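You operate a simulated robot arm through the tools that you are given. There is no shell and no other tool.

You are at the controls of a simulated robot arm. One attempt, no reset.

Task
Plug torch plug two into its socket and set source two to 170 amps.
Fine: source switch two off before the plug goes in, on again after; leave the other sources alone.

Only the result counts: the job must be done as asked and must still hold three seconds after the hand-in. Knocking over, shifting, dropping, spilling or breaking anything else fails it.

Robot
A 6-joint arm with a two-finger gripper on a trunk, on a base that moves. Base frame: it is fixed to the floor where the robot stands at the start and does not move with it; the origin is under the middle of the robot, x ahead of it, y to its left, z up; the surface under the hand at the start is at about z = 0.55. Readings come in m, rad, newtons and seconds.
With the tool pointing down near the work surface it reaches from about 0.56 to 0.74 m from the robot's upright axis, wherever it stands. Its first joint turns from -2.897 to 2.897 rad. Places, roughly: amps knob one [0.5, 0.3, 1]; amps knob three [0.5, -0.2, 1]; amps knob two [0.5, 0, 1]; power source two [0.6, 0, 0.9]; source switch one [0.5, 0.4, 0.8]; source switch three [0.5, -0.2, 0.8]; torch socket two [0.5, 0.1, 0.6]. Payload 1.66 kg.
The TCP is the grasp point between the finger pads, 0.016 m short of the fingertips. In the tool frame z runs along the fingers and y along their closing line. The gripper opens to 0.111 m; its body begins 0.104 m behind the TCP.
Orientation is that of the tool frame in the base frame, as a unit quaternion [x, y, z, w]. With the fingers straight down and closing along the base's y, the tool's x points along the base's -x, its y along +y and its z along -z.

Tools
- The arm moves only by the tool move_arm. Its argument "targets" is a list of rows, each an object of numbers (a shift or turn left out is 0, a gripper value left out holds the last): "grip": the gripper command, from -1 (fully open) to 1 (shut), values between in proportion; "tx", "ty", "tz": the shift along the tool's x, y, z in units of 40 mm (1.0 is 40 mm); "ax", "ay", "az": the turn, a rotation vector about the tool's x, y, z in units of 8 degrees (1.0 is 8 degrees). In form: [{"grip": .., "tx": .., "ty": .., "tz": .., "ax": .., "ay": .., "az": ..}, ...]. A call has 1 to 20 rows; each row shifts and turns the commanded pose from where the row before left it, along the tool's axes as they then stand. A call with a number of a shift or a turn outside -1 to 1 is refused whole. A row lasts 0.2 s, in which the tool goes at most 0.05 m and 0.15 rad; a call with a longer step from one row to the next is refused whole, and so is a gripper value outside its range. Where a pose cannot be reached the arm comes as near as it can. A force on the tool above 40 N (or 10 N above the force at the start of the call, whichever is more), or a blocked arm, ends the call early, and 0.2 s more pass. Each finger travels about 0.1698 m/s and halts on what it meets, pressing with about 32 N; the grip force reading is that of the motor and also rises with nothing between the fingers. The clock runs only during rows and for 0.2 s after the last one: add rows that do not move to give the fingers time. It gives the time, the measured TCP pose, the force on the tool (base axes), the opening and the grip force at its end, in the units of the frame above (readings bear some noise), with the torque about the TCP (base axes, N m) and any sound that the robot's microphone picked up.
- Cameras (640 x 400 px; columns grow to the right, rows downward): "scene" is now at [0.0504, 0.1522, 1.4644]; the picture's right is [-0.39, -0.92, 0.00], its down [-0.64, 0.27, -0.72] and it looks along [0.66, -0.28, -0.70] (base axes); focal length 262 px, centre (320, 200). "wrist" rides on the gripper at [0.07, 0.014, -0.143] in the tool frame; the picture's right is [-0.19, 0.98, 0.00], its down [-0.87, -0.17, -0.47] and it looks along [-0.46, -0.09, 0.88] (tool axes); focal length 230 px, centre (320, 200). There is no depth. A picture from a camera that has moved, and an enlarged one, comes with that camera's place and axes in the base frame and with its lens. The place of the scene camera against the robot may be out by one fixed shift of up to 0.012 m in any direction.
- snapshot(camera): a new picture of that camera. It takes no simulated time.
- move_column(by): moves the trunk up (or, below 0, down) by that many m; the arm and the scene camera ride with it, the base frame stays. It gives what a move gives, with no picture.
- roll_base(legs): drives the robot by 1 to 6 legs, each [ahead, left, turn to the left] in m, m and rad, along the robot's own axes; the way and the turn of a leg run together, so that a leg with both is an arc; at most 1.5 m and 3.142 rad a leg. The arm and the cameras ride along, it lands a little off, and it stops where it bumps. It gives what a move gives.
- turn_head(pan, tilt): turns the head with the scene camera to pan (to the left, within 2.094 rad either way) and tilt (down, from -0.506 to 1.204), counted from straight ahead of the robot. It gives what a move gives.
- zoom(camera, box): a new picture of the part [left, top, right, bottom] of that camera's present view, enlarged. It takes no simulated time.
- close_job(): hands the job in; it is judged then, once.

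Places have to be worked out from the pictures, the camera data and where the tool is seen. Open the gripper and draw the arm clear of the work before you hand the job in, unless the task says otherwise.

The tools are called after "Request:" as a command line: name --argument value ..., lists and objects as JSON in quotes. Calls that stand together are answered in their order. move_arm: Moves the arm, as the interface text tells. Its arguments: {"type":"object","properties":{"targets":{"type":"array","items":{"type":"object","properties":{"grip":{"type":"number"},"tx":{"type":"number"},"ty":{"type":"number"},"tz":{"type":"number"},"ax":{"type":"number"},"ay":{"type":"number"},"az":{"type":"number"}}}}},"required":["targets"]} The other tools are called the same way: move_column (by) moves the trunk up or down; roll_base (legs) drives the base; turn_head (pan, tilt) turns the head that bears the scene camera; snapshot (camera) takes a picture; zoom (camera, box) takes an enlarged picture of a part of a camera's view; close_job () hands the job in.

At the start:

```text
clock: 0.0
tool_pos: [0.4381, 0.0498, 1.1254]
ee_rot: [0.001, 1.0, -0.001, -0.001]
contact_force: [-0.3, -0.9, -0.6]
torque: [0.01, 0.03, 0.05]
width: 0.1107
grip_force: 0.0
trunk travel left (down, up): [-0.05, 0.54]
robot x, y, heading: [-0.0018, -0.003, -0.0]
head pan, tilt (commanded): [-0.401, 0.771]
```

scene: 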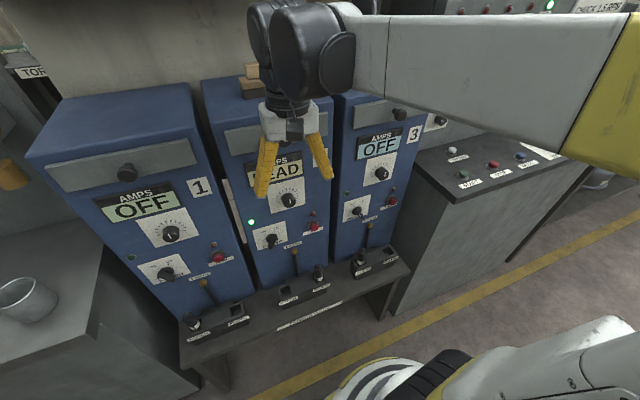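
wrist: 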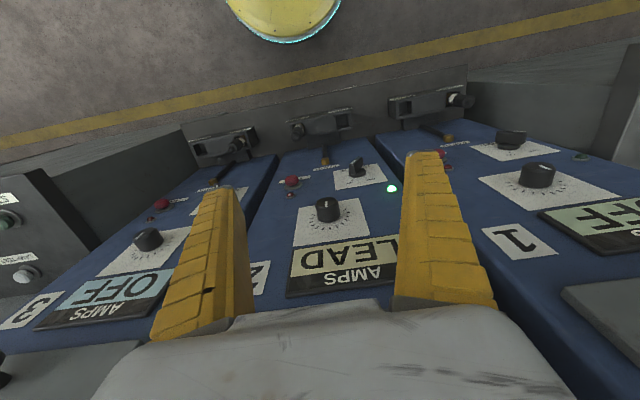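

I'll start by taking a closer look at the three power sources, especially the middle one (source two), whose display reads "LEAD" with a green lamp lit.

Request:
zoom --camera "scene" --box '[200, 140, 360, 240]'

Request:
zoom --camera "scene" --box '[240, 220, 400, 320]'

Request:
zoom --camera "wrist" --box '[240, 80, 440, 205]'

Request:
zoom --camera "wrist" --box '[240, 160, 440, 285]'

```text
4.00 times, centred on (280, 190) of scene
camera zoom: at [0.0504, 0.1522, 1.4644], right [-0.39, -0.92, 0.0], down [-0.64, 0.27, -0.72], along [0.66, -0.28, -0.7], focal length 1047 px, centre (480, 240)
```

zoom: 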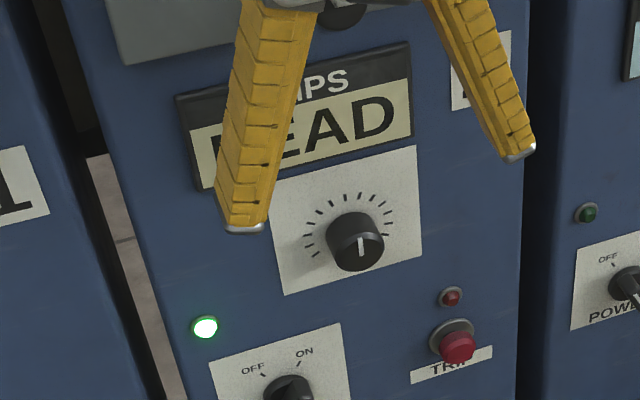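

```text
4.00 times, centred on (320, 270) of scene
camera zoom: at [0.0504, 0.1522, 1.4644], right [-0.39, -0.92, 0.0], down [-0.64, 0.27, -0.72], along [0.66, -0.28, -0.7], focal length 1047 px, centre (320, -80)
```

zoom: 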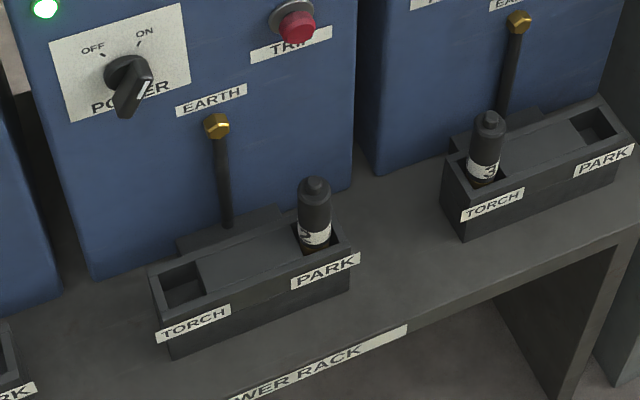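

```text
3.20 times, centred on (340, 142) of wrist
camera zoom: at [0.3683, 0.063, 1.269], right [0.19, 0.98, 0.0], down [0.87, -0.17, 0.47], along [0.46, -0.09, -0.88], focal length 736 px, centre (256, 384)
```

zoom: 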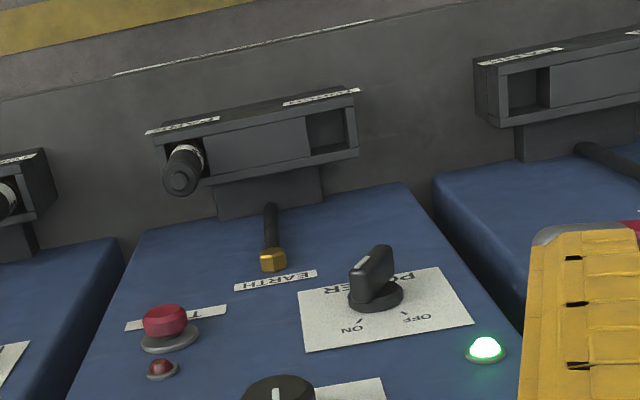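

```text
3.20 times, centred on (340, 222) of wrist
camera zoom: at [0.3683, 0.063, 1.269], right [0.19, 0.98, 0.0], down [0.87, -0.17, 0.47], along [0.46, -0.09, -0.88], focal length 736 px, centre (256, 128)
```

zoom: 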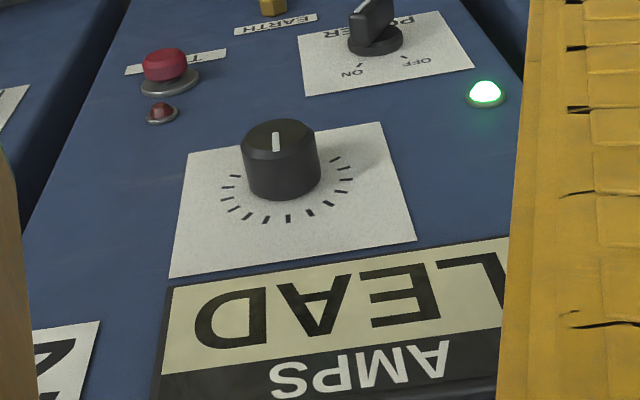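

The plug labelled 2 stands upright in the PARK recess and its TORCH recess to the left is empty; source two is ON. I'll zoom further to see the switch pointer, the plug, and the socket.

Request:
zoom --camera "scene" --box '[270, 255, 334, 310]'

Request:
zoom --camera "scene" --box '[248, 215, 298, 255]'

Request:
zoom --camera "scene" --box '[180, 270, 260, 345]'

Request:
zoom --camera "wrist" --box '[280, 95, 360, 145]'

```text
7.27 times, centred on (302, 282) of scene
camera zoom: at [0.0504, 0.1522, 1.4644], right [-0.39, -0.92, 0.0], down [-0.64, 0.27, -0.72], along [0.66, -0.28, -0.7], focal length 1903 px, centre (451, -400)
```

zoom: 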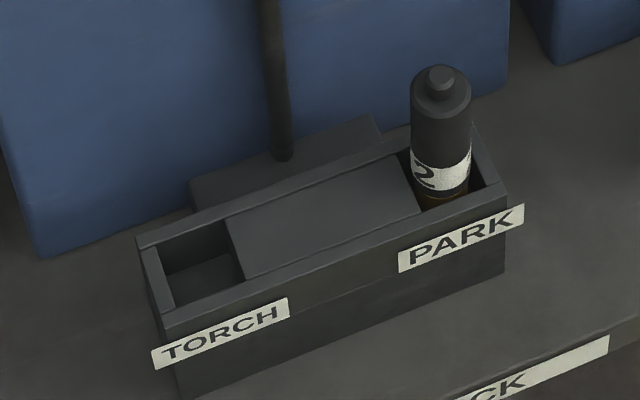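

```text
10.00 times, centred on (273, 235) of scene
camera zoom: at [0.0504, 0.1522, 1.4644], right [-0.39, -0.92, 0.0], down [-0.64, 0.27, -0.72], along [0.66, -0.28, -0.7], focal length 2617 px, centre (790, -150)
```

zoom: 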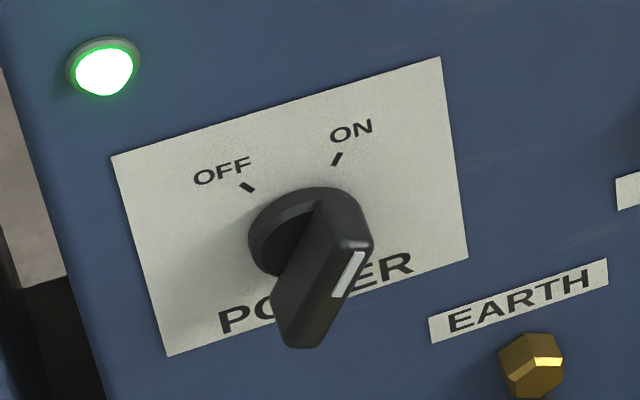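

```text
5.33 times, centred on (220, 308) of scene
camera zoom: at [0.0504, 0.1522, 1.4644], right [-0.39, -0.92, 0.0], down [-0.64, 0.27, -0.72], along [0.66, -0.28, -0.7], focal length 1396 px, centre (853, -373)
```

zoom: 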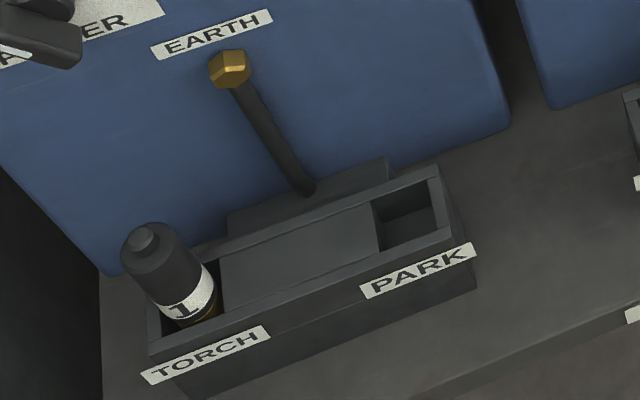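

```text
8.00 times, centred on (320, 120) of wrist
camera zoom: at [0.3683, 0.063, 1.269], right [0.19, 0.98, 0.0], down [0.87, -0.17, 0.47], along [0.46, -0.09, -0.88], focal length 1841 px, centre (320, 840)
```

zoom: 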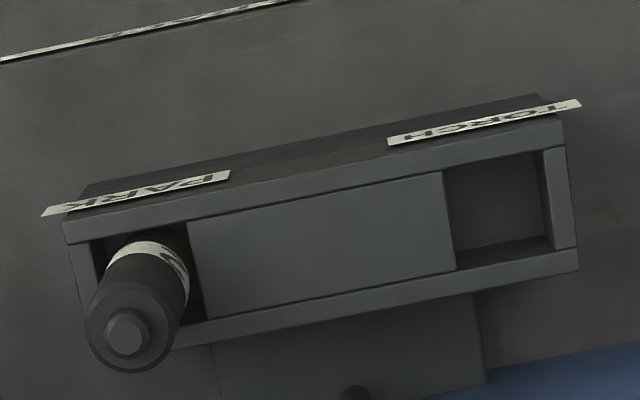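

I place the plug top near (0.477, −0.02, 0.72), knob two near (0.51, 0.04, 1.01) and switch two near (0.53, 0.10, 0.83). These need more room, so before backing the base up I'll look around behind the robot.

Request:
turn_head --pan 2.09 --tilt 0.7

Request:
snapshot --camera "scene"

Request:
turn_head --pan -2.09 --tilt 0.7

Request:
snapshot --camera "scene"

```text
clock: 2.3
tool_pos: [0.4395, 0.0502, 1.1252]
ee_rot: [0.0, 1.0, 0.001, 0.0]
contact_force: [-0.3, 0.6, -0.5]
torque: [-0.01, 0.01, 0.0]
width: 0.1108
grip_force: 0.1
trunk travel left (down, up): [-0.05, 0.54]
robot x, y, heading: [0.0002, 0.001, 0.0]
head pan, tilt (commanded): [2.089, 0.7]
```

```text
taken
camera scene: at [-0.0671, 0.258, 1.4704], right [0.87, 0.49, 0.0], down [0.32, -0.56, -0.76], along [-0.38, 0.66, -0.64], focal length 262 px, centre (320, 200)
```

scene: 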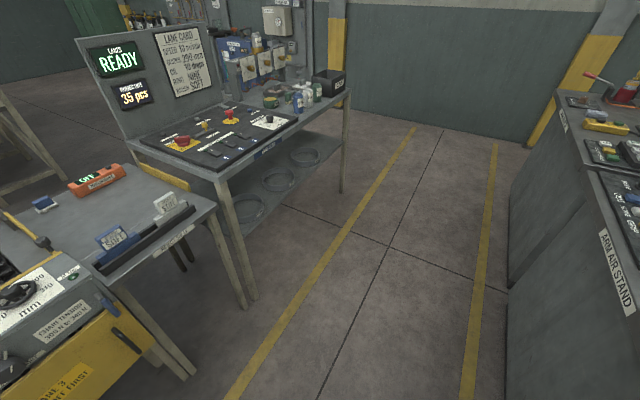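

```text
clock: 5.7
tool_pos: [0.4392, 0.0499, 1.1249]
ee_rot: [-0.001, 1.0, 0.0, -0.001]
contact_force: [0.5, 0.3, 0.4]
torque: [-0.01, 0.03, -0.01]
width: 0.1112
grip_force: 0.1
trunk travel left (down, up): [-0.05, 0.54]
robot x, y, heading: [0.0032, -0.0019, -0.003]
head pan, tilt (commanded): [-2.089, 0.7]
```

```text
taken
camera scene: at [-0.0672, 0.1104, 1.4704], right [-0.87, 0.5, 0.0], down [0.32, 0.56, -0.76], along [-0.38, -0.66, -0.64], focal length 262 px, centre (320, 200)
```

scene: 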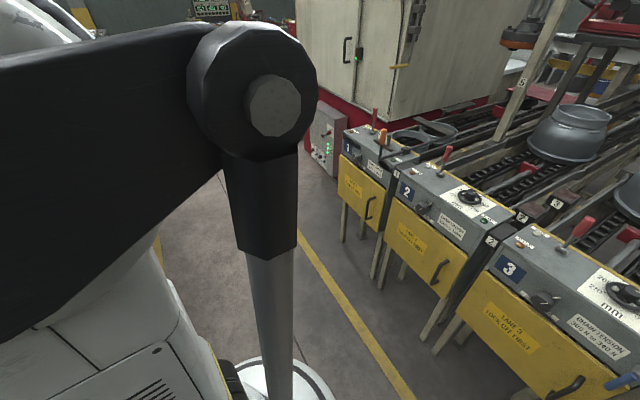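

There's an aisle behind the robot, with benches only at about x ≈ −0.85, so backing by 0.2 m is safe. I'll do that and look ahead at the sources squarely.

Request:
roll_base --legs '[[-0.2, 0, 0]]'

Request:
turn_head --pan 0.0 --tilt 0.7

Request:
snapshot --camera "scene"

Request:
snapshot --camera "wrist"

```text
clock: 7.2
tool_pos: [0.2413, 0.0504, 1.1255]
ee_rot: [-0.001, 1.0, 0.001, -0.001]
contact_force: [0.2, -0.1, 0.4]
torque: [0.0, -0.03, 0.0]
width: 0.111
grip_force: 0.0
trunk travel left (down, up): [-0.05, 0.54]
robot x, y, heading: [-0.194, 0.0022, -0.001]
head pan, tilt (commanded): [-2.089, 0.7]
```

```text
clock: 9.2
tool_pos: [0.2412, 0.0487, 1.1255]
ee_rot: [0.0, 1.0, 0.0, 0.0]
contact_force: [0.0, 0.6, -0.6]
torque: [0.03, -0.01, -0.04]
width: 0.1109
grip_force: 0.1
trunk travel left (down, up): [-0.05, 0.54]
robot x, y, heading: [-0.1959, 0.0016, -0.001]
head pan, tilt (commanded): [0.0, 0.7]
```

```text
taken
camera scene: at [-0.1369, 0.1841, 1.4704], right [0.0, -1.0, 0.0], down [-0.64, 0.0, -0.76], along [0.76, 0.0, -0.64], focal length 262 px, centre (320, 200)
```

scene: 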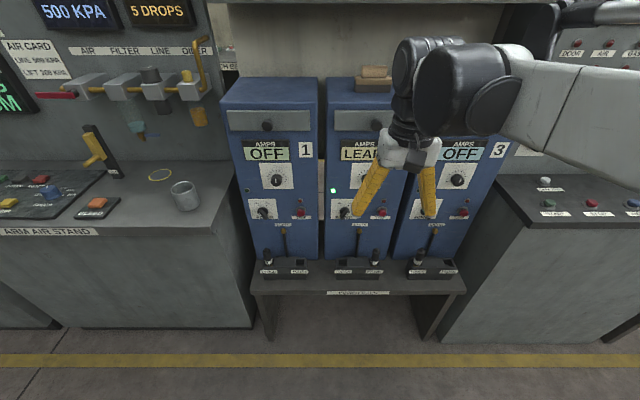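

```text
taken
camera wrist: at [0.1716, 0.0632, 1.269], right [0.19, 0.98, 0.0], down [0.87, -0.17, 0.47], along [0.46, -0.09, -0.88], focal length 230 px, centre (320, 200)
```

wrist: 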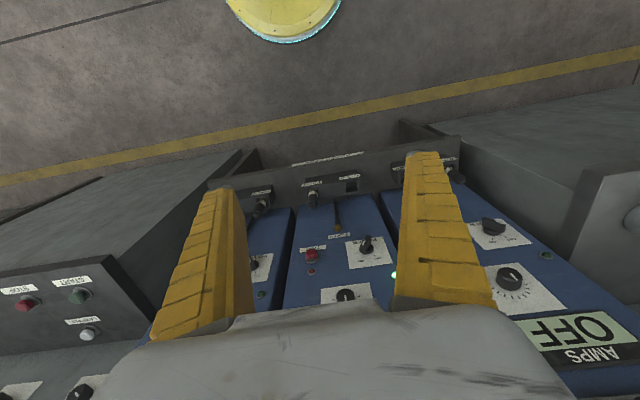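

The sources stand vertical and face me squarely. I'll zoom on source two in the head view to locate its features.

Request:
zoom --camera "scene" --box '[310, 120, 422, 190]'

Request:
zoom --camera "scene" --box '[310, 165, 422, 235]'

Request:
zoom --camera "scene" --box '[310, 225, 422, 295]'

Request:
zoom --camera "wrist" --box '[280, 150, 440, 250]'

```text
5.71 times, centred on (366, 155) of scene
camera zoom: at [-0.1369, 0.1841, 1.4704], right [0.0, -1.0, 0.0], down [-0.64, 0.0, -0.76], along [0.76, 0.0, -0.64], focal length 1495 px, centre (57, 457)
```

zoom: 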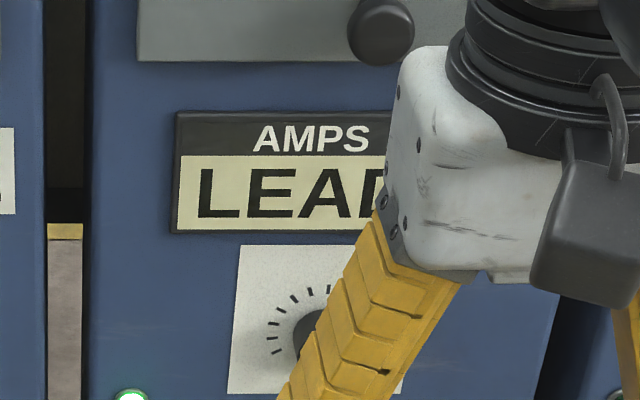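

```text
5.71 times, centred on (366, 200) of scene
camera zoom: at [-0.1369, 0.1841, 1.4704], right [0.0, -1.0, 0.0], down [-0.64, 0.0, -0.76], along [0.76, 0.0, -0.64], focal length 1495 px, centre (57, 200)
```

zoom: 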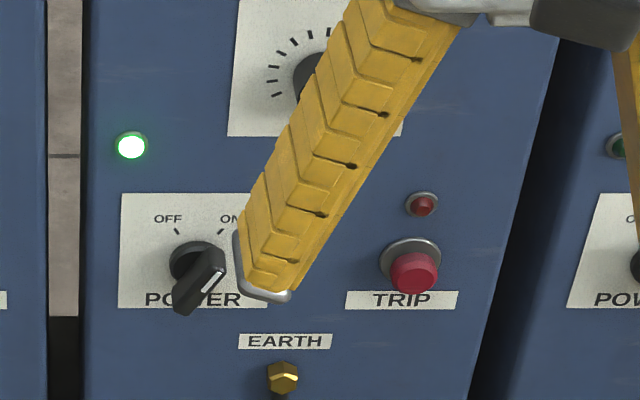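

```text
5.71 times, centred on (366, 260) of scene
camera zoom: at [-0.1369, 0.1841, 1.4704], right [0.0, -1.0, 0.0], down [-0.64, 0.0, -0.76], along [0.76, 0.0, -0.64], focal length 1495 px, centre (57, -143)
```

zoom: 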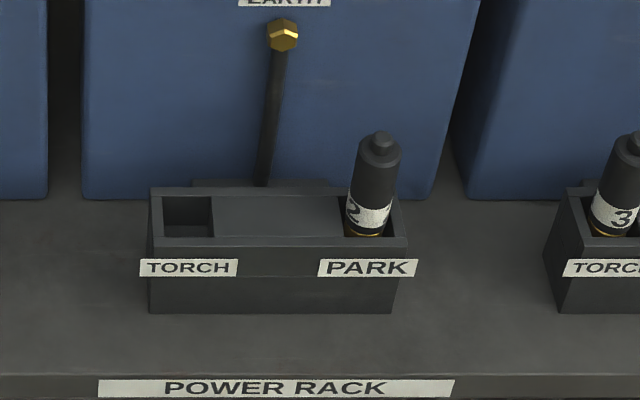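

```text
4.00 times, centred on (360, 200) of wrist
camera zoom: at [0.1716, 0.0632, 1.269], right [0.19, 0.98, 0.0], down [0.87, -0.17, 0.47], along [0.46, -0.09, -0.88], focal length 920 px, centre (160, 200)
```

zoom: 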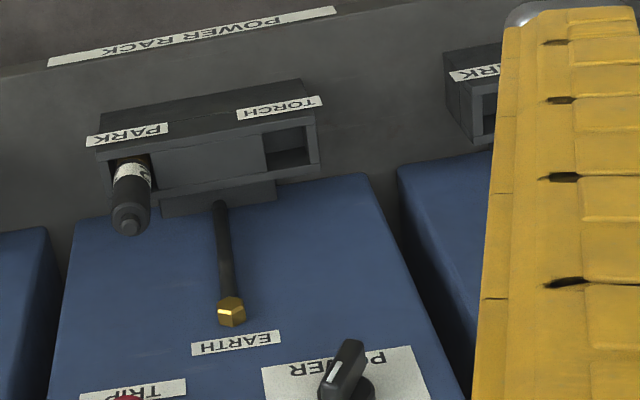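

From two wrist views I put the plug's top nub near (0.481, −0.019, 0.70), panel plane near x ≈ 0.53–0.55. Now I'll bring the tool forward a bit and pitch it to point horizontally at the panel (turn about tool y by −90°), staying well short of the panel.

Request:
move_arm --targets '[{"tx": -0.9, "grip": -1}, {"tx": -0.9}, {"ay": -0.9}, {"ay": -0.9}, {"ay": -0.9}, {"ay": -0.9}, {"ay": -0.9}, {"ay": -0.9}, {"ay": -0.9}, {"ay": -0.9}, {"ay": -0.9}, {"ay": -0.9}, {"ay": -0.9}, {"ay": -0.9}, {"ay": -0.45}, {}]'

Request:
snapshot --camera "scene"

Request:
snapshot --camera "wrist"

```text
clock: 12.6
tool_pos: [0.3142, 0.0507, 1.1258]
ee_rot: [-0.001, 0.707, 0.001, 0.707]
contact_force: [-0.1, 0.0, 0.1]
torque: [-0.02, 0.01, 0.01]
width: 0.1111
grip_force: 0.1
trunk travel left (down, up): [-0.05, 0.54]
robot x, y, heading: [-0.1982, 0.0002, -0.001]
head pan, tilt (commanded): [0.0, 0.7]
```

```text
taken
camera scene: at [-0.1369, 0.1842, 1.4704], right [0.0, -1.0, 0.0], down [-0.64, 0.0, -0.76], along [0.76, 0.0, -0.64], focal length 262 px, centre (320, 200)
```

scene: 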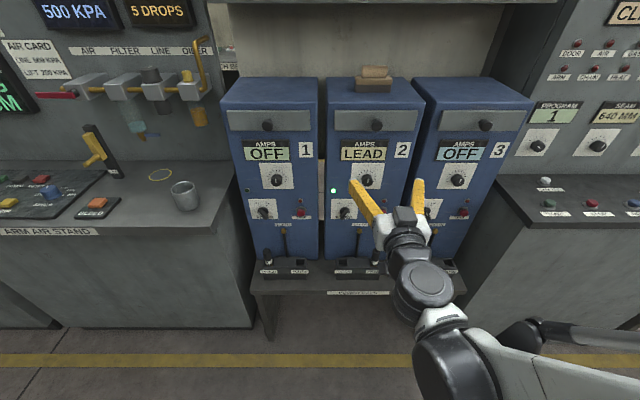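

```text
taken
camera wrist: at [0.1708, 0.063, 1.0567], right [0.0, 0.98, 0.19], down [-0.47, -0.17, 0.87], along [0.88, -0.09, 0.46], focal length 230 px, centre (320, 200)
```

wrist: 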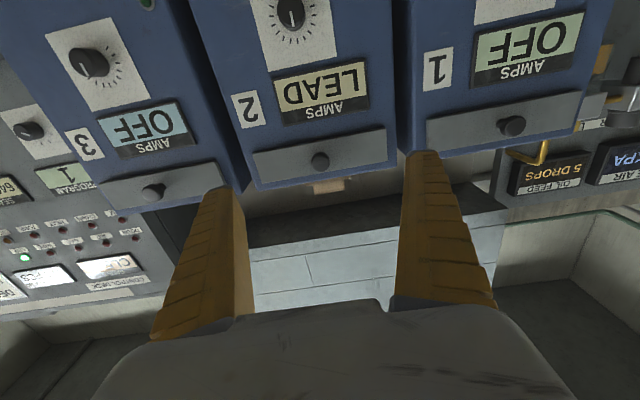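

Tool now points at the panel (horizontal) with the wrist camera below it. The head view is clear now; I'll zoom on the controls and socket block.

Request:
zoom --camera "scene" --box '[320, 130, 416, 190]'

Request:
zoom --camera "scene" --box '[320, 175, 416, 235]'

Request:
zoom --camera "wrist" --box '[240, 0, 400, 100]'

```text
6.67 times, centred on (368, 160) of scene
camera zoom: at [-0.1369, 0.1842, 1.4704], right [0.0, -1.0, 0.0], down [-0.64, 0.0, -0.76], along [0.76, 0.0, -0.64], focal length 1744 px, centre (0, 467)
```

zoom: 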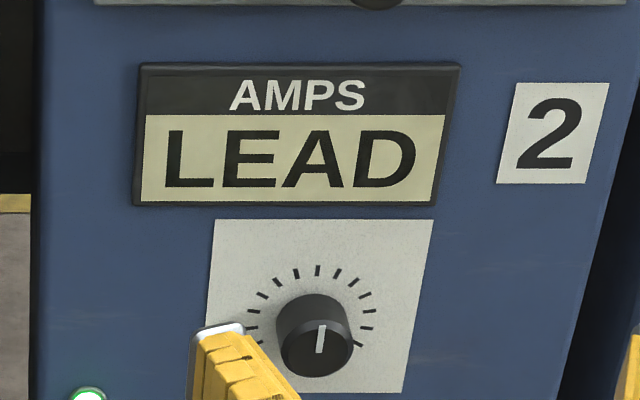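

```text
6.67 times, centred on (368, 205) of scene
camera zoom: at [-0.1369, 0.1842, 1.4704], right [0.0, -1.0, 0.0], down [-0.64, 0.0, -0.76], along [0.76, 0.0, -0.64], focal length 1744 px, centre (0, 167)
```

zoom: 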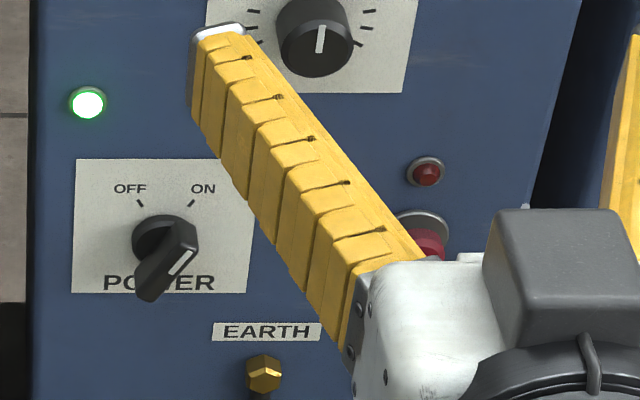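

```text
4.00 times, centred on (320, 50) of wrist
camera zoom: at [0.1708, 0.063, 1.0567], right [0.0, 0.98, 0.19], down [-0.47, -0.17, 0.87], along [0.88, -0.09, 0.46], focal length 920 px, centre (320, 800)
```

zoom: 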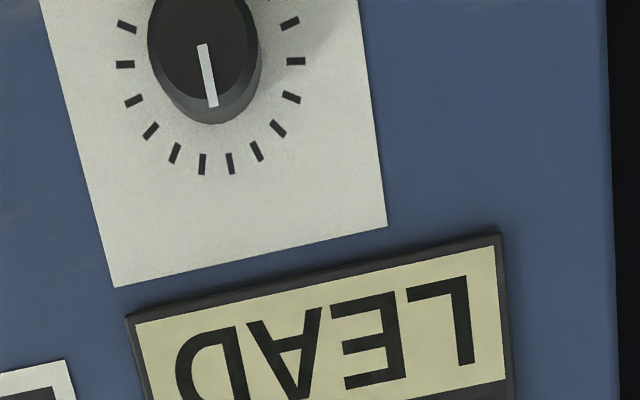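

The amps pointer points almost straight up; the power switch bar points to ON (upper right) and must go counter‑clockwise to OFF. I estimate the switch axis at y ≈ 0.104, z ≈ 0.838; I'll bring the tool in front of it, staying about 12 cm short of the panel, for a closer look.

Request:
move_arm --targets '[{"tx": 0.9, "ty": 0.165, "tz": 0.2}, {"tx": 0.9, "ty": 0.165, "tz": 0.2}, {"tx": 0.9, "ty": 0.165, "tz": 0.2}, {"tx": 0.9, "ty": 0.165, "tz": 0.2}, {"tx": 0.9, "ty": 0.165, "tz": 0.2}, {"tx": 0.9, "ty": 0.165, "tz": 0.2}, {"tx": 0.9, "ty": 0.165, "tz": 0.2}, {"tx": 0.9, "ty": 0.165, "tz": 0.2}, {}]'

Request:
snapshot --camera "scene"

Request:
snapshot --camera "wrist"

```text
clock: 14.6
tool_pos: [0.4471, 0.1248, 1.0286]
ee_rot: [0.001, 0.707, -0.001, 0.707]
contact_force: [0.5, 0.0, -0.2]
torque: [0.01, 0.01, -0.01]
width: 0.1108
grip_force: 0.0
out of reach, approached as far as the arm can: row 2, 3, 4, 5, 6, 7, 8
trunk travel left (down, up): [-0.05, 0.54]
robot x, y, heading: [-0.201, 0.001, 0.001]
head pan, tilt (commanded): [0.0, 0.7]
```

```text
taken
camera scene: at [-0.1367, 0.1843, 1.4703], right [0.0, -1.0, 0.0], down [-0.64, 0.0, -0.76], along [0.76, 0.0, -0.64], focal length 262 px, centre (320, 200)
```

scene: 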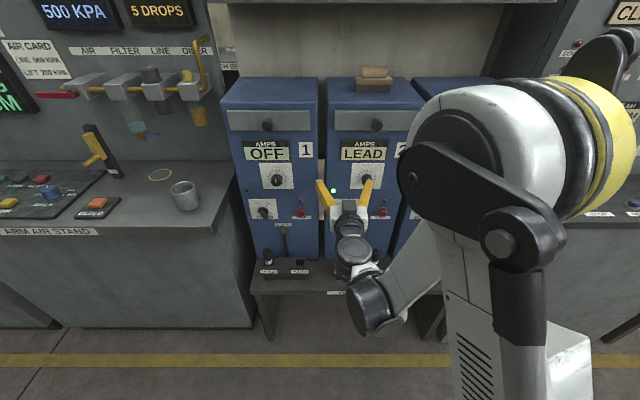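

```text
taken
camera wrist: at [0.3025, 0.1372, 0.9607], right [0.0, 0.98, 0.19], down [-0.47, -0.17, 0.87], along [0.88, -0.09, 0.46], focal length 230 px, centre (320, 200)
```

wrist: 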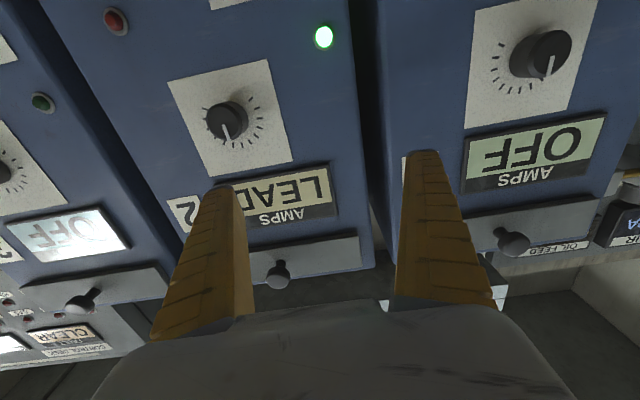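

That pose is too close to the trunk for a horizontal tool (out of reach), so the robot needs to stand further back. I'll back the base another 0.13 m (to x ≈ −0.33, still well clear of the benches).

Request:
roll_base --legs '[[-0.13, 0, 0]]'

Request:
move_arm --targets '[{}, {}]'

Request:
snapshot --camera "scene"

```text
clock: 15.9
tool_pos: [0.3144, 0.1255, 1.0289]
ee_rot: [-0.001, 0.707, 0.001, 0.707]
contact_force: [-0.4, 0.4, 0.1]
torque: [0.0, 0.01, 0.02]
width: 0.1109
grip_force: 0.0
trunk travel left (down, up): [-0.05, 0.54]
robot x, y, heading: [-0.3264, 0.0003, 0.001]
head pan, tilt (commanded): [0.0, 0.7]
```

```text
clock: 16.5
tool_pos: [0.3148, 0.1249, 1.0301]
ee_rot: [-0.001, 0.708, 0.0, 0.706]
contact_force: [-0.2, 0.2, 0.0]
torque: [0.0, 0.02, -0.01]
width: 0.1111
grip_force: 0.0
trunk travel left (down, up): [-0.05, 0.54]
robot x, y, heading: [-0.3288, 0.0001, 0.003]
head pan, tilt (commanded): [0.0, 0.7]
```

```text
taken
camera scene: at [-0.2681, 0.1841, 1.4704], right [0.0, -1.0, 0.0], down [-0.64, 0.0, -0.76], along [0.76, 0.0, -0.64], focal length 262 px, centre (320, 200)
```

scene: 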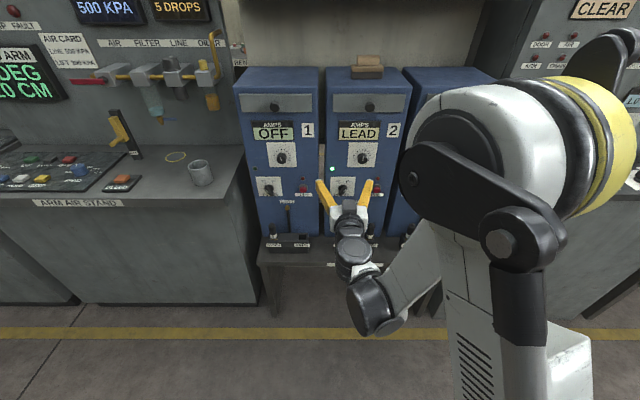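

The command pose follows the measured one. I'll move forward along the tool and then down in front of switch two.

Request:
move_arm --targets '[{"tz": 0.8, "ty": -0.26}, {"tz": 0.8, "ty": -0.26}, {"tx": 0.8}, {"tx": 0.8}, {"tx": 0.8}, {"tx": 0.8}, {"tx": 0.8}, {"tx": 0.75}, {}]'

Request:
snapshot --camera "scene"

Request:
snapshot --camera "wrist"

```text
clock: 18.5
tool_pos: [0.4476, 0.121, 0.8924]
ee_rot: [0.0, 0.708, 0.0, 0.706]
contact_force: [0.5, 0.4, -0.4]
torque: [0.02, -0.03, -0.01]
width: 0.1108
grip_force: 0.1
out of reach, approached as far as the arm can: row 4, 5, 6, 7, 8
trunk travel left (down, up): [-0.05, 0.54]
robot x, y, heading: [-0.3245, -0.003, 0.003]
head pan, tilt (commanded): [0.0, 0.7]
```

```text
taken
camera scene: at [-0.2679, 0.1841, 1.4704], right [0.0, -1.0, 0.0], down [-0.64, 0.0, -0.76], along [0.76, 0.0, -0.64], focal length 262 px, centre (320, 200)
```

scene: 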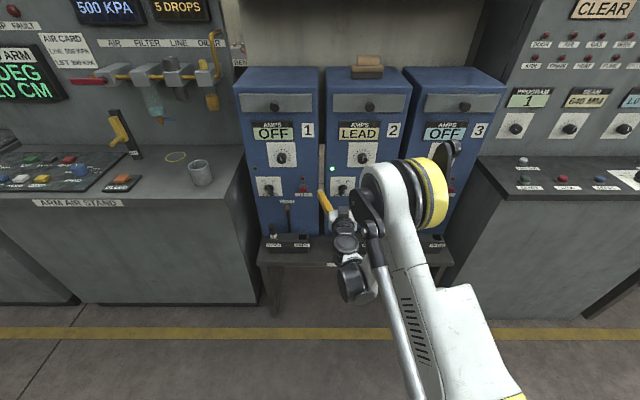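

```text
taken
camera wrist: at [0.3036, 0.1346, 0.8235], right [0.0, 0.98, 0.19], down [-0.47, -0.17, 0.87], along [0.88, -0.09, 0.46], focal length 230 px, centre (320, 200)
```

wrist: 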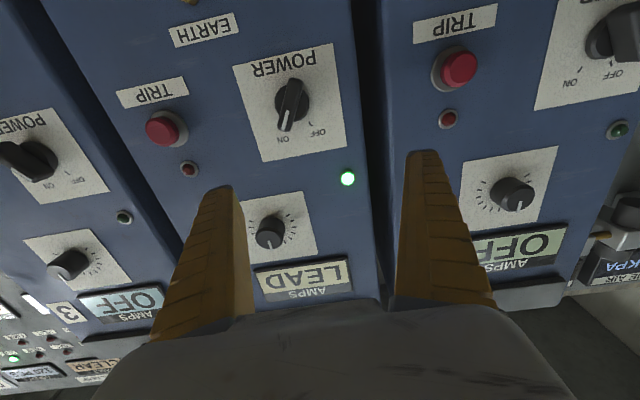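

The lower limit shifts with distance; lowering the trunk and backing up a bit more will bring switch two into reach with a horizontal tool. I'll do both.

Request:
roll_base --legs '[[-0.06, 0, 0]]'

Request:
move_column --by -0.05

Request:
snapshot --camera "wrist"

Request:
zoom --camera "wrist" --box '[230, 50, 390, 150]'

```text
clock: 19.5
tool_pos: [0.3874, 0.1215, 0.8934]
ee_rot: [-0.001, 0.707, 0.001, 0.707]
contact_force: [-0.7, 0.5, -0.1]
torque: [0.03, 0.02, 0.04]
width: 0.111
grip_force: 0.0
trunk travel left (down, up): [-0.05, 0.54]
robot x, y, heading: [-0.3851, 0.0001, 0.004]
head pan, tilt (commanded): [0.0, 0.7]
```

```text
clock: 20.4
tool_pos: [0.3867, 0.1222, 0.8431]
ee_rot: [-0.001, 0.707, 0.001, 0.707]
contact_force: [-0.1, 0.3, -0.2]
torque: [-0.04, 0.01, 0.03]
width: 0.111
grip_force: 0.1
trunk travel left (down, up): [0.0, 0.59]
robot x, y, heading: [-0.3869, -0.001, 0.0]
head pan, tilt (commanded): [0.0, 0.7]
```

```text
taken
camera wrist: at [0.2442, 0.1347, 0.774], right [0.0, 0.98, 0.19], down [-0.47, -0.17, 0.87], along [0.88, -0.09, 0.46], focal length 230 px, centre (320, 200)
```

wrist: 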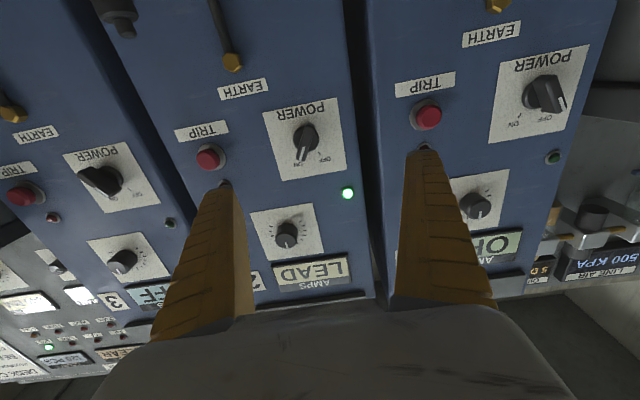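

```text
4.00 times, centred on (310, 100) of wrist
camera zoom: at [0.2442, 0.1347, 0.774], right [0.0, 0.98, 0.19], down [-0.47, -0.17, 0.87], along [0.88, -0.09, 0.46], focal length 920 px, centre (360, 600)
```

zoom: 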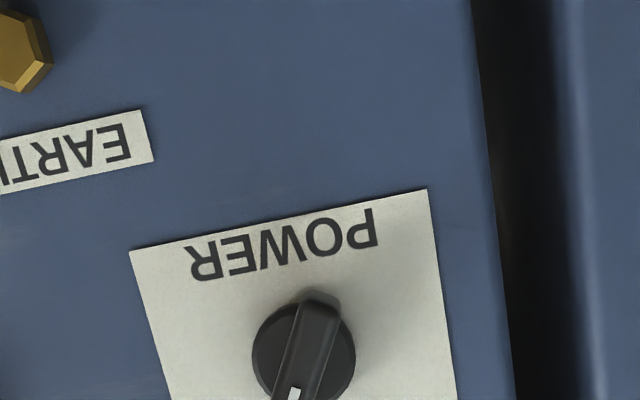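

Now the tool is level with the switch. I'll zoom on the switch from here to fix its axis and bar angle.

Request:
zoom --camera "wrist" --box '[255, 90, 367, 190]'

Request:
snapshot --camera "scene"

Request:
zoom --camera "scene" --box '[310, 160, 390, 220]'

```text
4.00 times, centred on (311, 140) of wrist
camera zoom: at [0.2442, 0.1347, 0.774], right [0.0, 0.98, 0.19], down [-0.47, -0.17, 0.87], along [0.88, -0.09, 0.46], focal length 920 px, centre (356, 440)
```

zoom: 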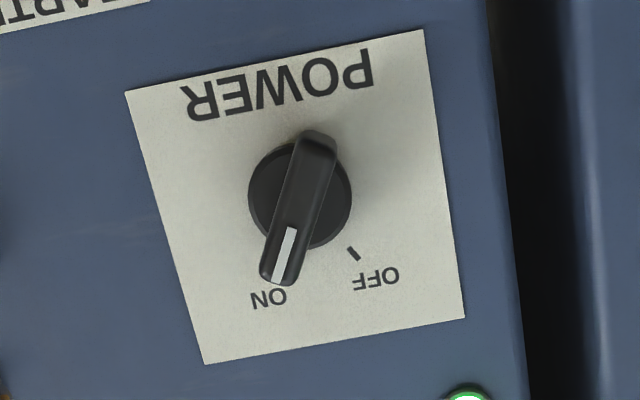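

```text
taken
camera scene: at [-0.3273, 0.1839, 1.4204], right [0.0, -1.0, 0.0], down [-0.64, 0.0, -0.77], along [0.77, 0.0, -0.64], focal length 262 px, centre (320, 200)
```

scene: 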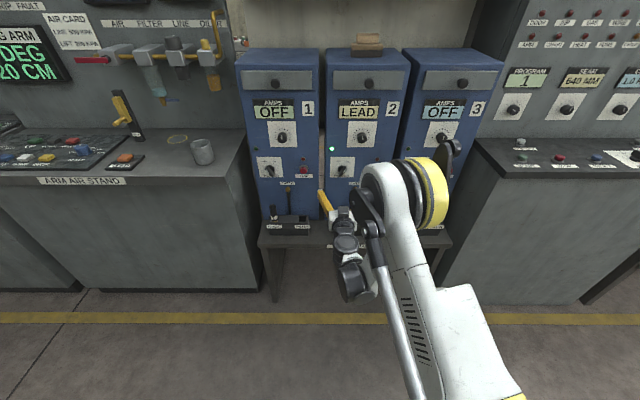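

```text
6.67 times, centred on (350, 190) of scene
camera zoom: at [-0.3273, 0.1839, 1.4204], right [0.0, -1.0, 0.0], down [-0.64, 0.0, -0.77], along [0.77, 0.0, -0.64], focal length 1744 px, centre (120, 267)
```

zoom: 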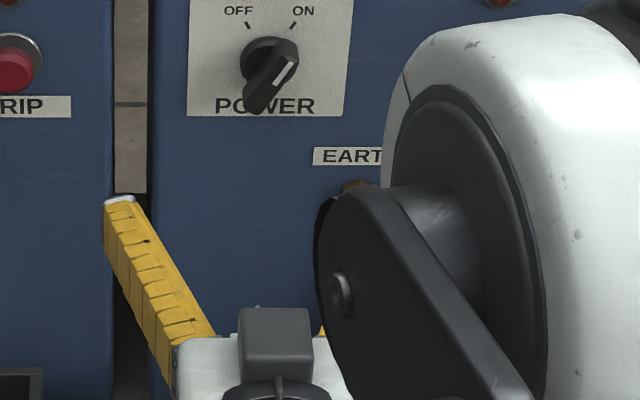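

Both cameras agree on the switch axis at y ≈ 0.1045, z ≈ 0.8385, bar front at x ≈ 0.518, bar ~12 mm wide and turned 30° clockwise. I'll centre the tool on that axis, roll it 30° clockwise and partly close the fingers while still clear of the panel.

Request:
move_arm --targets '[{"ty": -0.44, "tx": 0.11, "grip": 0.4}, {"az": 0.95}, {"az": 0.95}, {"az": 0.95}, {"az": 0.9}, {}, {}]'

Request:
snapshot --camera "wrist"

Request:
snapshot --camera "scene"

```text
clock: 22.0
tool_pos: [0.3929, 0.1052, 0.8415]
ee_rot: [0.183, 0.684, 0.184, 0.682]
contact_force: [0.3, 0.4, 0.0]
torque: [0.01, 0.0, 0.01]
width: 0.0359
grip_force: 1.5
out of reach, approached as far as the arm can: row 1
trunk travel left (down, up): [0.0, 0.59]
robot x, y, heading: [-0.3839, -0.0015, 0.002]
head pan, tilt (commanded): [0.0, 0.7]
```

```text
taken
camera wrist: at [0.2491, 0.1513, 0.7885], right [0.0, 0.75, 0.66], down [-0.47, -0.58, 0.67], along [0.88, -0.31, 0.35], focal length 230 px, centre (320, 200)
```

wrist: 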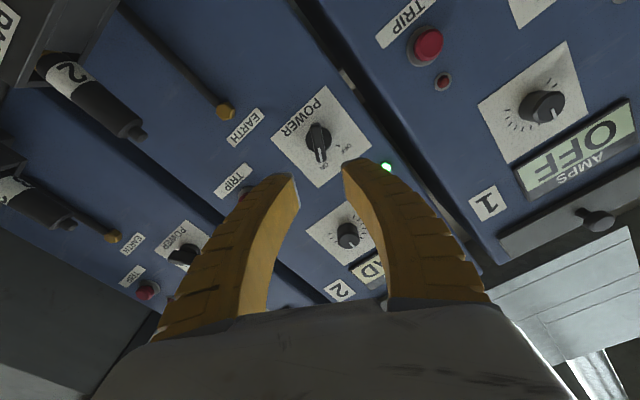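

```text
taken
camera scene: at [-0.3272, 0.184, 1.4204], right [0.0, -1.0, 0.0], down [-0.64, 0.0, -0.76], along [0.76, 0.0, -0.64], focal length 262 px, centre (320, 200)
```

scene: 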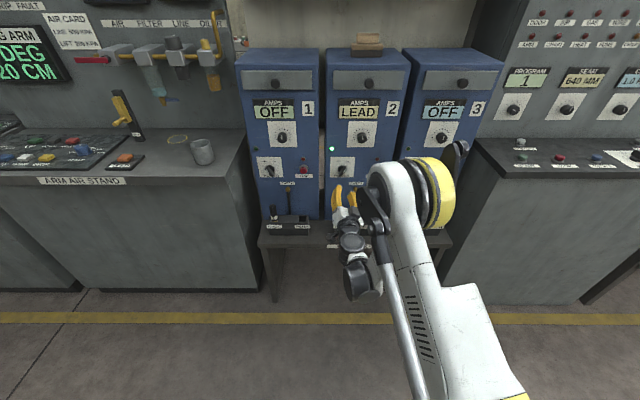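

Fingers are aligned to the bar. Before going in I'll check the switch axis once more from this rolled viewpoint.

Request:
zoom --camera "wrist" --box '[260, 90, 380, 210]'

Request:
zoom --camera "scene" --box '[305, 150, 385, 220]'

```text
3.33 times, centred on (320, 150) of wrist
camera zoom: at [0.2491, 0.1513, 0.7885], right [0.0, 0.75, 0.66], down [-0.47, -0.58, 0.67], along [0.88, -0.31, 0.35], focal length 767 px, centre (320, 367)
```

zoom: 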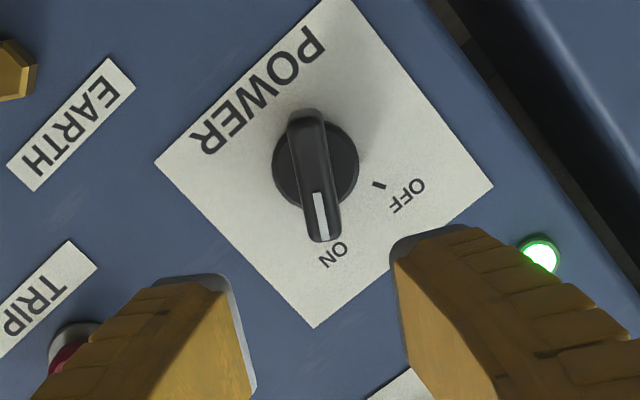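

```text
5.71 times, centred on (345, 185) of scene
camera zoom: at [-0.3272, 0.184, 1.4204], right [0.0, -1.0, 0.0], down [-0.64, 0.0, -0.76], along [0.76, 0.0, -0.64], focal length 1495 px, centre (177, 286)
```

zoom: 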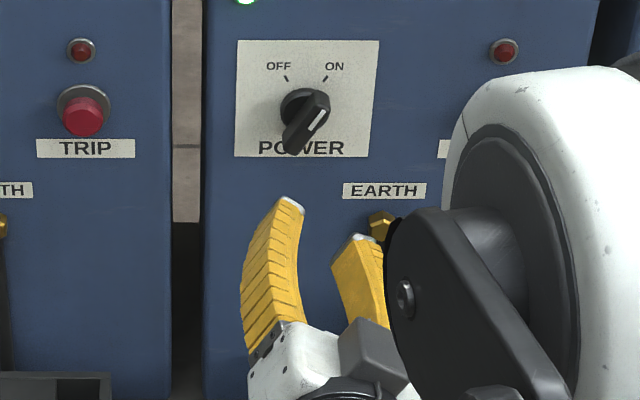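

The axis reading repeats: y ≈ 0.1045, z ≈ 0.840; the tool is already within ~1.5 mm of it. I'll advance so the fingers straddle the bar, with the tips stopping ~8 mm short of the dial plate.

Request:
move_arm --targets '[{"tz": 0.8, "tx": 0.02, "ty": -0.03}, {"tz": 0.8}, {"tz": 0.7}, {"tz": 0.4}, {"tz": 0.35}, {}]'

Request:
snapshot --camera "wrist"

Request:
zoom --camera "scene" --box '[305, 130, 385, 200]'

```text
clock: 23.4
tool_pos: [0.5152, 0.1056, 0.84]
ee_rot: [0.182, 0.684, 0.184, 0.682]
contact_force: [0.2, -1.0, -0.5]
torque: [0.0, 0.04, -0.01]
width: 0.036
grip_force: 2.1
trunk travel left (down, up): [0.0, 0.59]
robot x, y, heading: [-0.3858, -0.0034, 0.004]
head pan, tilt (commanded): [0.0, 0.7]
```

```text
taken
camera wrist: at [0.3713, 0.1508, 0.7868], right [0.0, 0.76, 0.66], down [-0.47, -0.58, 0.67], along [0.88, -0.31, 0.35], focal length 230 px, centre (320, 200)
```

wrist: 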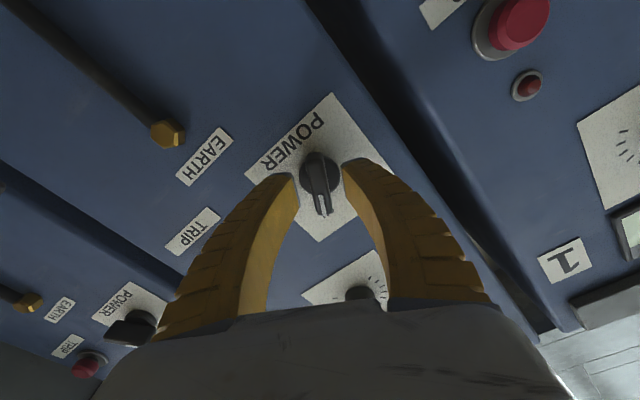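

```text
5.71 times, centred on (345, 165) of scene
camera zoom: at [-0.3271, 0.1839, 1.4204], right [0.0, -1.0, 0.0], down [-0.64, 0.0, -0.76], along [0.76, 0.0, -0.64], focal length 1495 px, centre (177, 400)
```

zoom: 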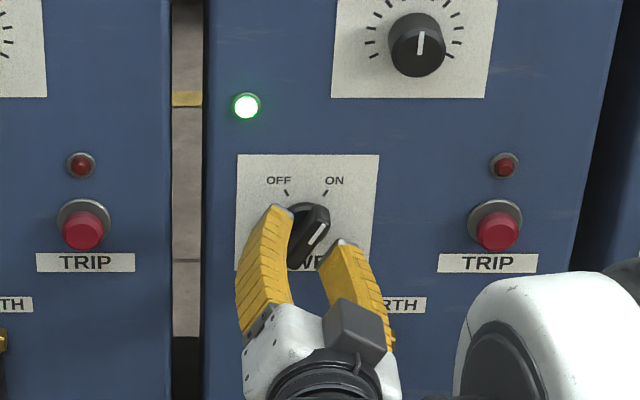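

The fingers straddle the bar with no contact. Quick close-up to verify the depth before closing.

Request:
zoom --camera "wrist" --box '[260, 130, 380, 230]'

Request:
zoom --camera "scene" --box '[328, 160, 368, 190]'

```text
4.00 times, centred on (320, 180) of wrist
camera zoom: at [0.3713, 0.1508, 0.7868], right [0.0, 0.76, 0.66], down [-0.47, -0.58, 0.67], along [0.88, -0.31, 0.35], focal length 920 px, centre (320, 280)
```

zoom: 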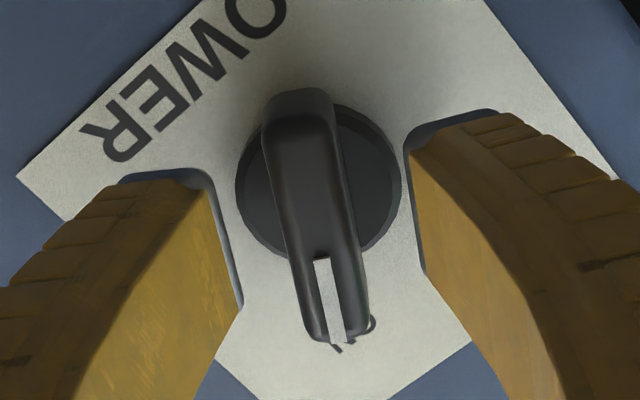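

```text
13.33 times, centred on (348, 175) of scene
camera zoom: at [-0.3271, 0.1839, 1.4204], right [0.0, -1.0, 0.0], down [-0.64, 0.0, -0.76], along [0.76, 0.0, -0.64], focal length 3489 px, centre (-53, 533)
```

zoom: 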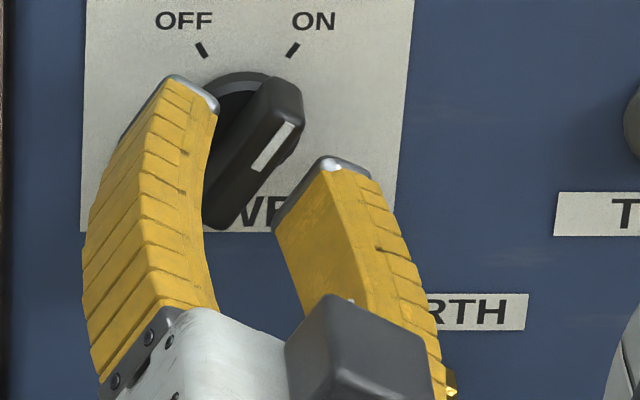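

Alignment looks right: fingers flank the bar symmetrically and overlap its depth. I'll close lightly to roughly the bar's width.

Request:
move_arm --targets '[{"grip": 0.7}, {"grip": 0.75}, {"grip": 0.78}, {}]'

Request:
zoom --camera "wrist" --box '[260, 130, 380, 230]'

```text
clock: 24.4
tool_pos: [0.5139, 0.1052, 0.8385]
ee_rot: [0.183, 0.684, 0.183, 0.682]
contact_force: [0.0, 0.2, -0.4]
torque: [0.01, 0.05, -0.02]
width: 0.0154
grip_force: 2.8
trunk travel left (down, up): [0.0, 0.59]
robot x, y, heading: [-0.3867, -0.0004, -0.0]
head pan, tilt (commanded): [0.0, 0.7]
```

```text
4.00 times, centred on (320, 180) of wrist
camera zoom: at [0.3711, 0.1509, 0.7868], right [0.0, 0.76, 0.66], down [-0.47, -0.58, 0.67], along [0.88, -0.31, 0.35], focal length 920 px, centre (320, 280)
```

zoom: 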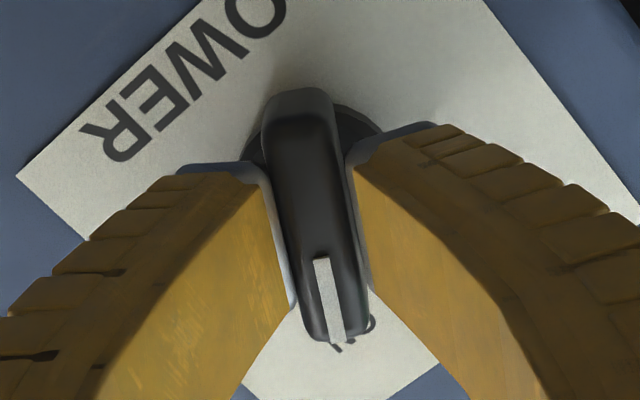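

Fingers are snug with a hair of slack. Now turn counter‑clockwise about the switch axis toward OFF, about 56°, then check.

Request:
move_arm --targets '[{"az": -0.7}, {"az": -0.7}, {"az": -0.7}, {"az": -0.7}, {"az": -0.7}, {"az": -0.7}, {"az": -0.7}, {"az": -0.7}, {"az": -0.7}, {"az": -0.7}, {}]'

Request:
zoom --camera "scene" --box '[305, 130, 385, 200]'

Request:
zoom --camera "wrist" --box '[260, 130, 380, 230]'

```text
clock: 26.8
tool_pos: [0.5151, 0.1049, 0.8397]
ee_rot: [-0.161, 0.689, -0.158, 0.688]
contact_force: [-0.6, 0.6, 0.1]
torque: [0.02, -0.03, -0.02]
width: 0.0157
grip_force: 2.0
trunk travel left (down, up): [0.0, 0.59]
robot x, y, heading: [-0.3879, -0.0021, 0.007]
head pan, tilt (commanded): [0.0, 0.7]
```

```text
5.71 times, centred on (345, 165) of scene
camera zoom: at [-0.3272, 0.184, 1.4203], right [0.0, -1.0, 0.0], down [-0.64, 0.0, -0.76], along [0.76, 0.0, -0.64], focal length 1495 px, centre (177, 400)
```

zoom: 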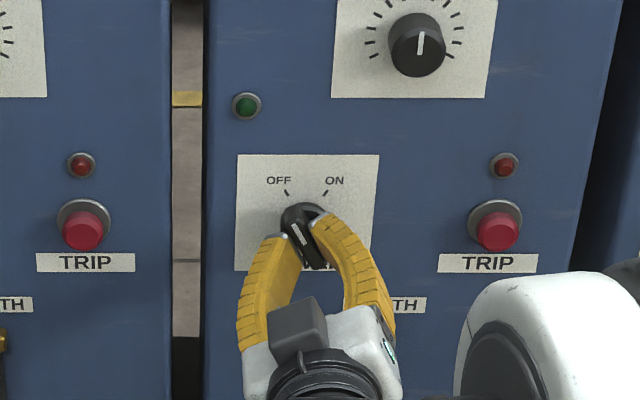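

```text
4.00 times, centred on (320, 180) of wrist
camera zoom: at [0.3715, 0.0855, 0.772], right [0.0, 0.97, -0.26], down [-0.47, 0.23, 0.85], along [0.88, 0.13, 0.45], focal length 920 px, centre (320, 280)
```

zoom: 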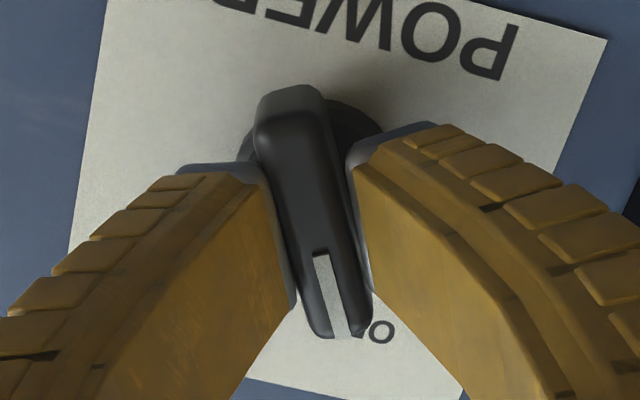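

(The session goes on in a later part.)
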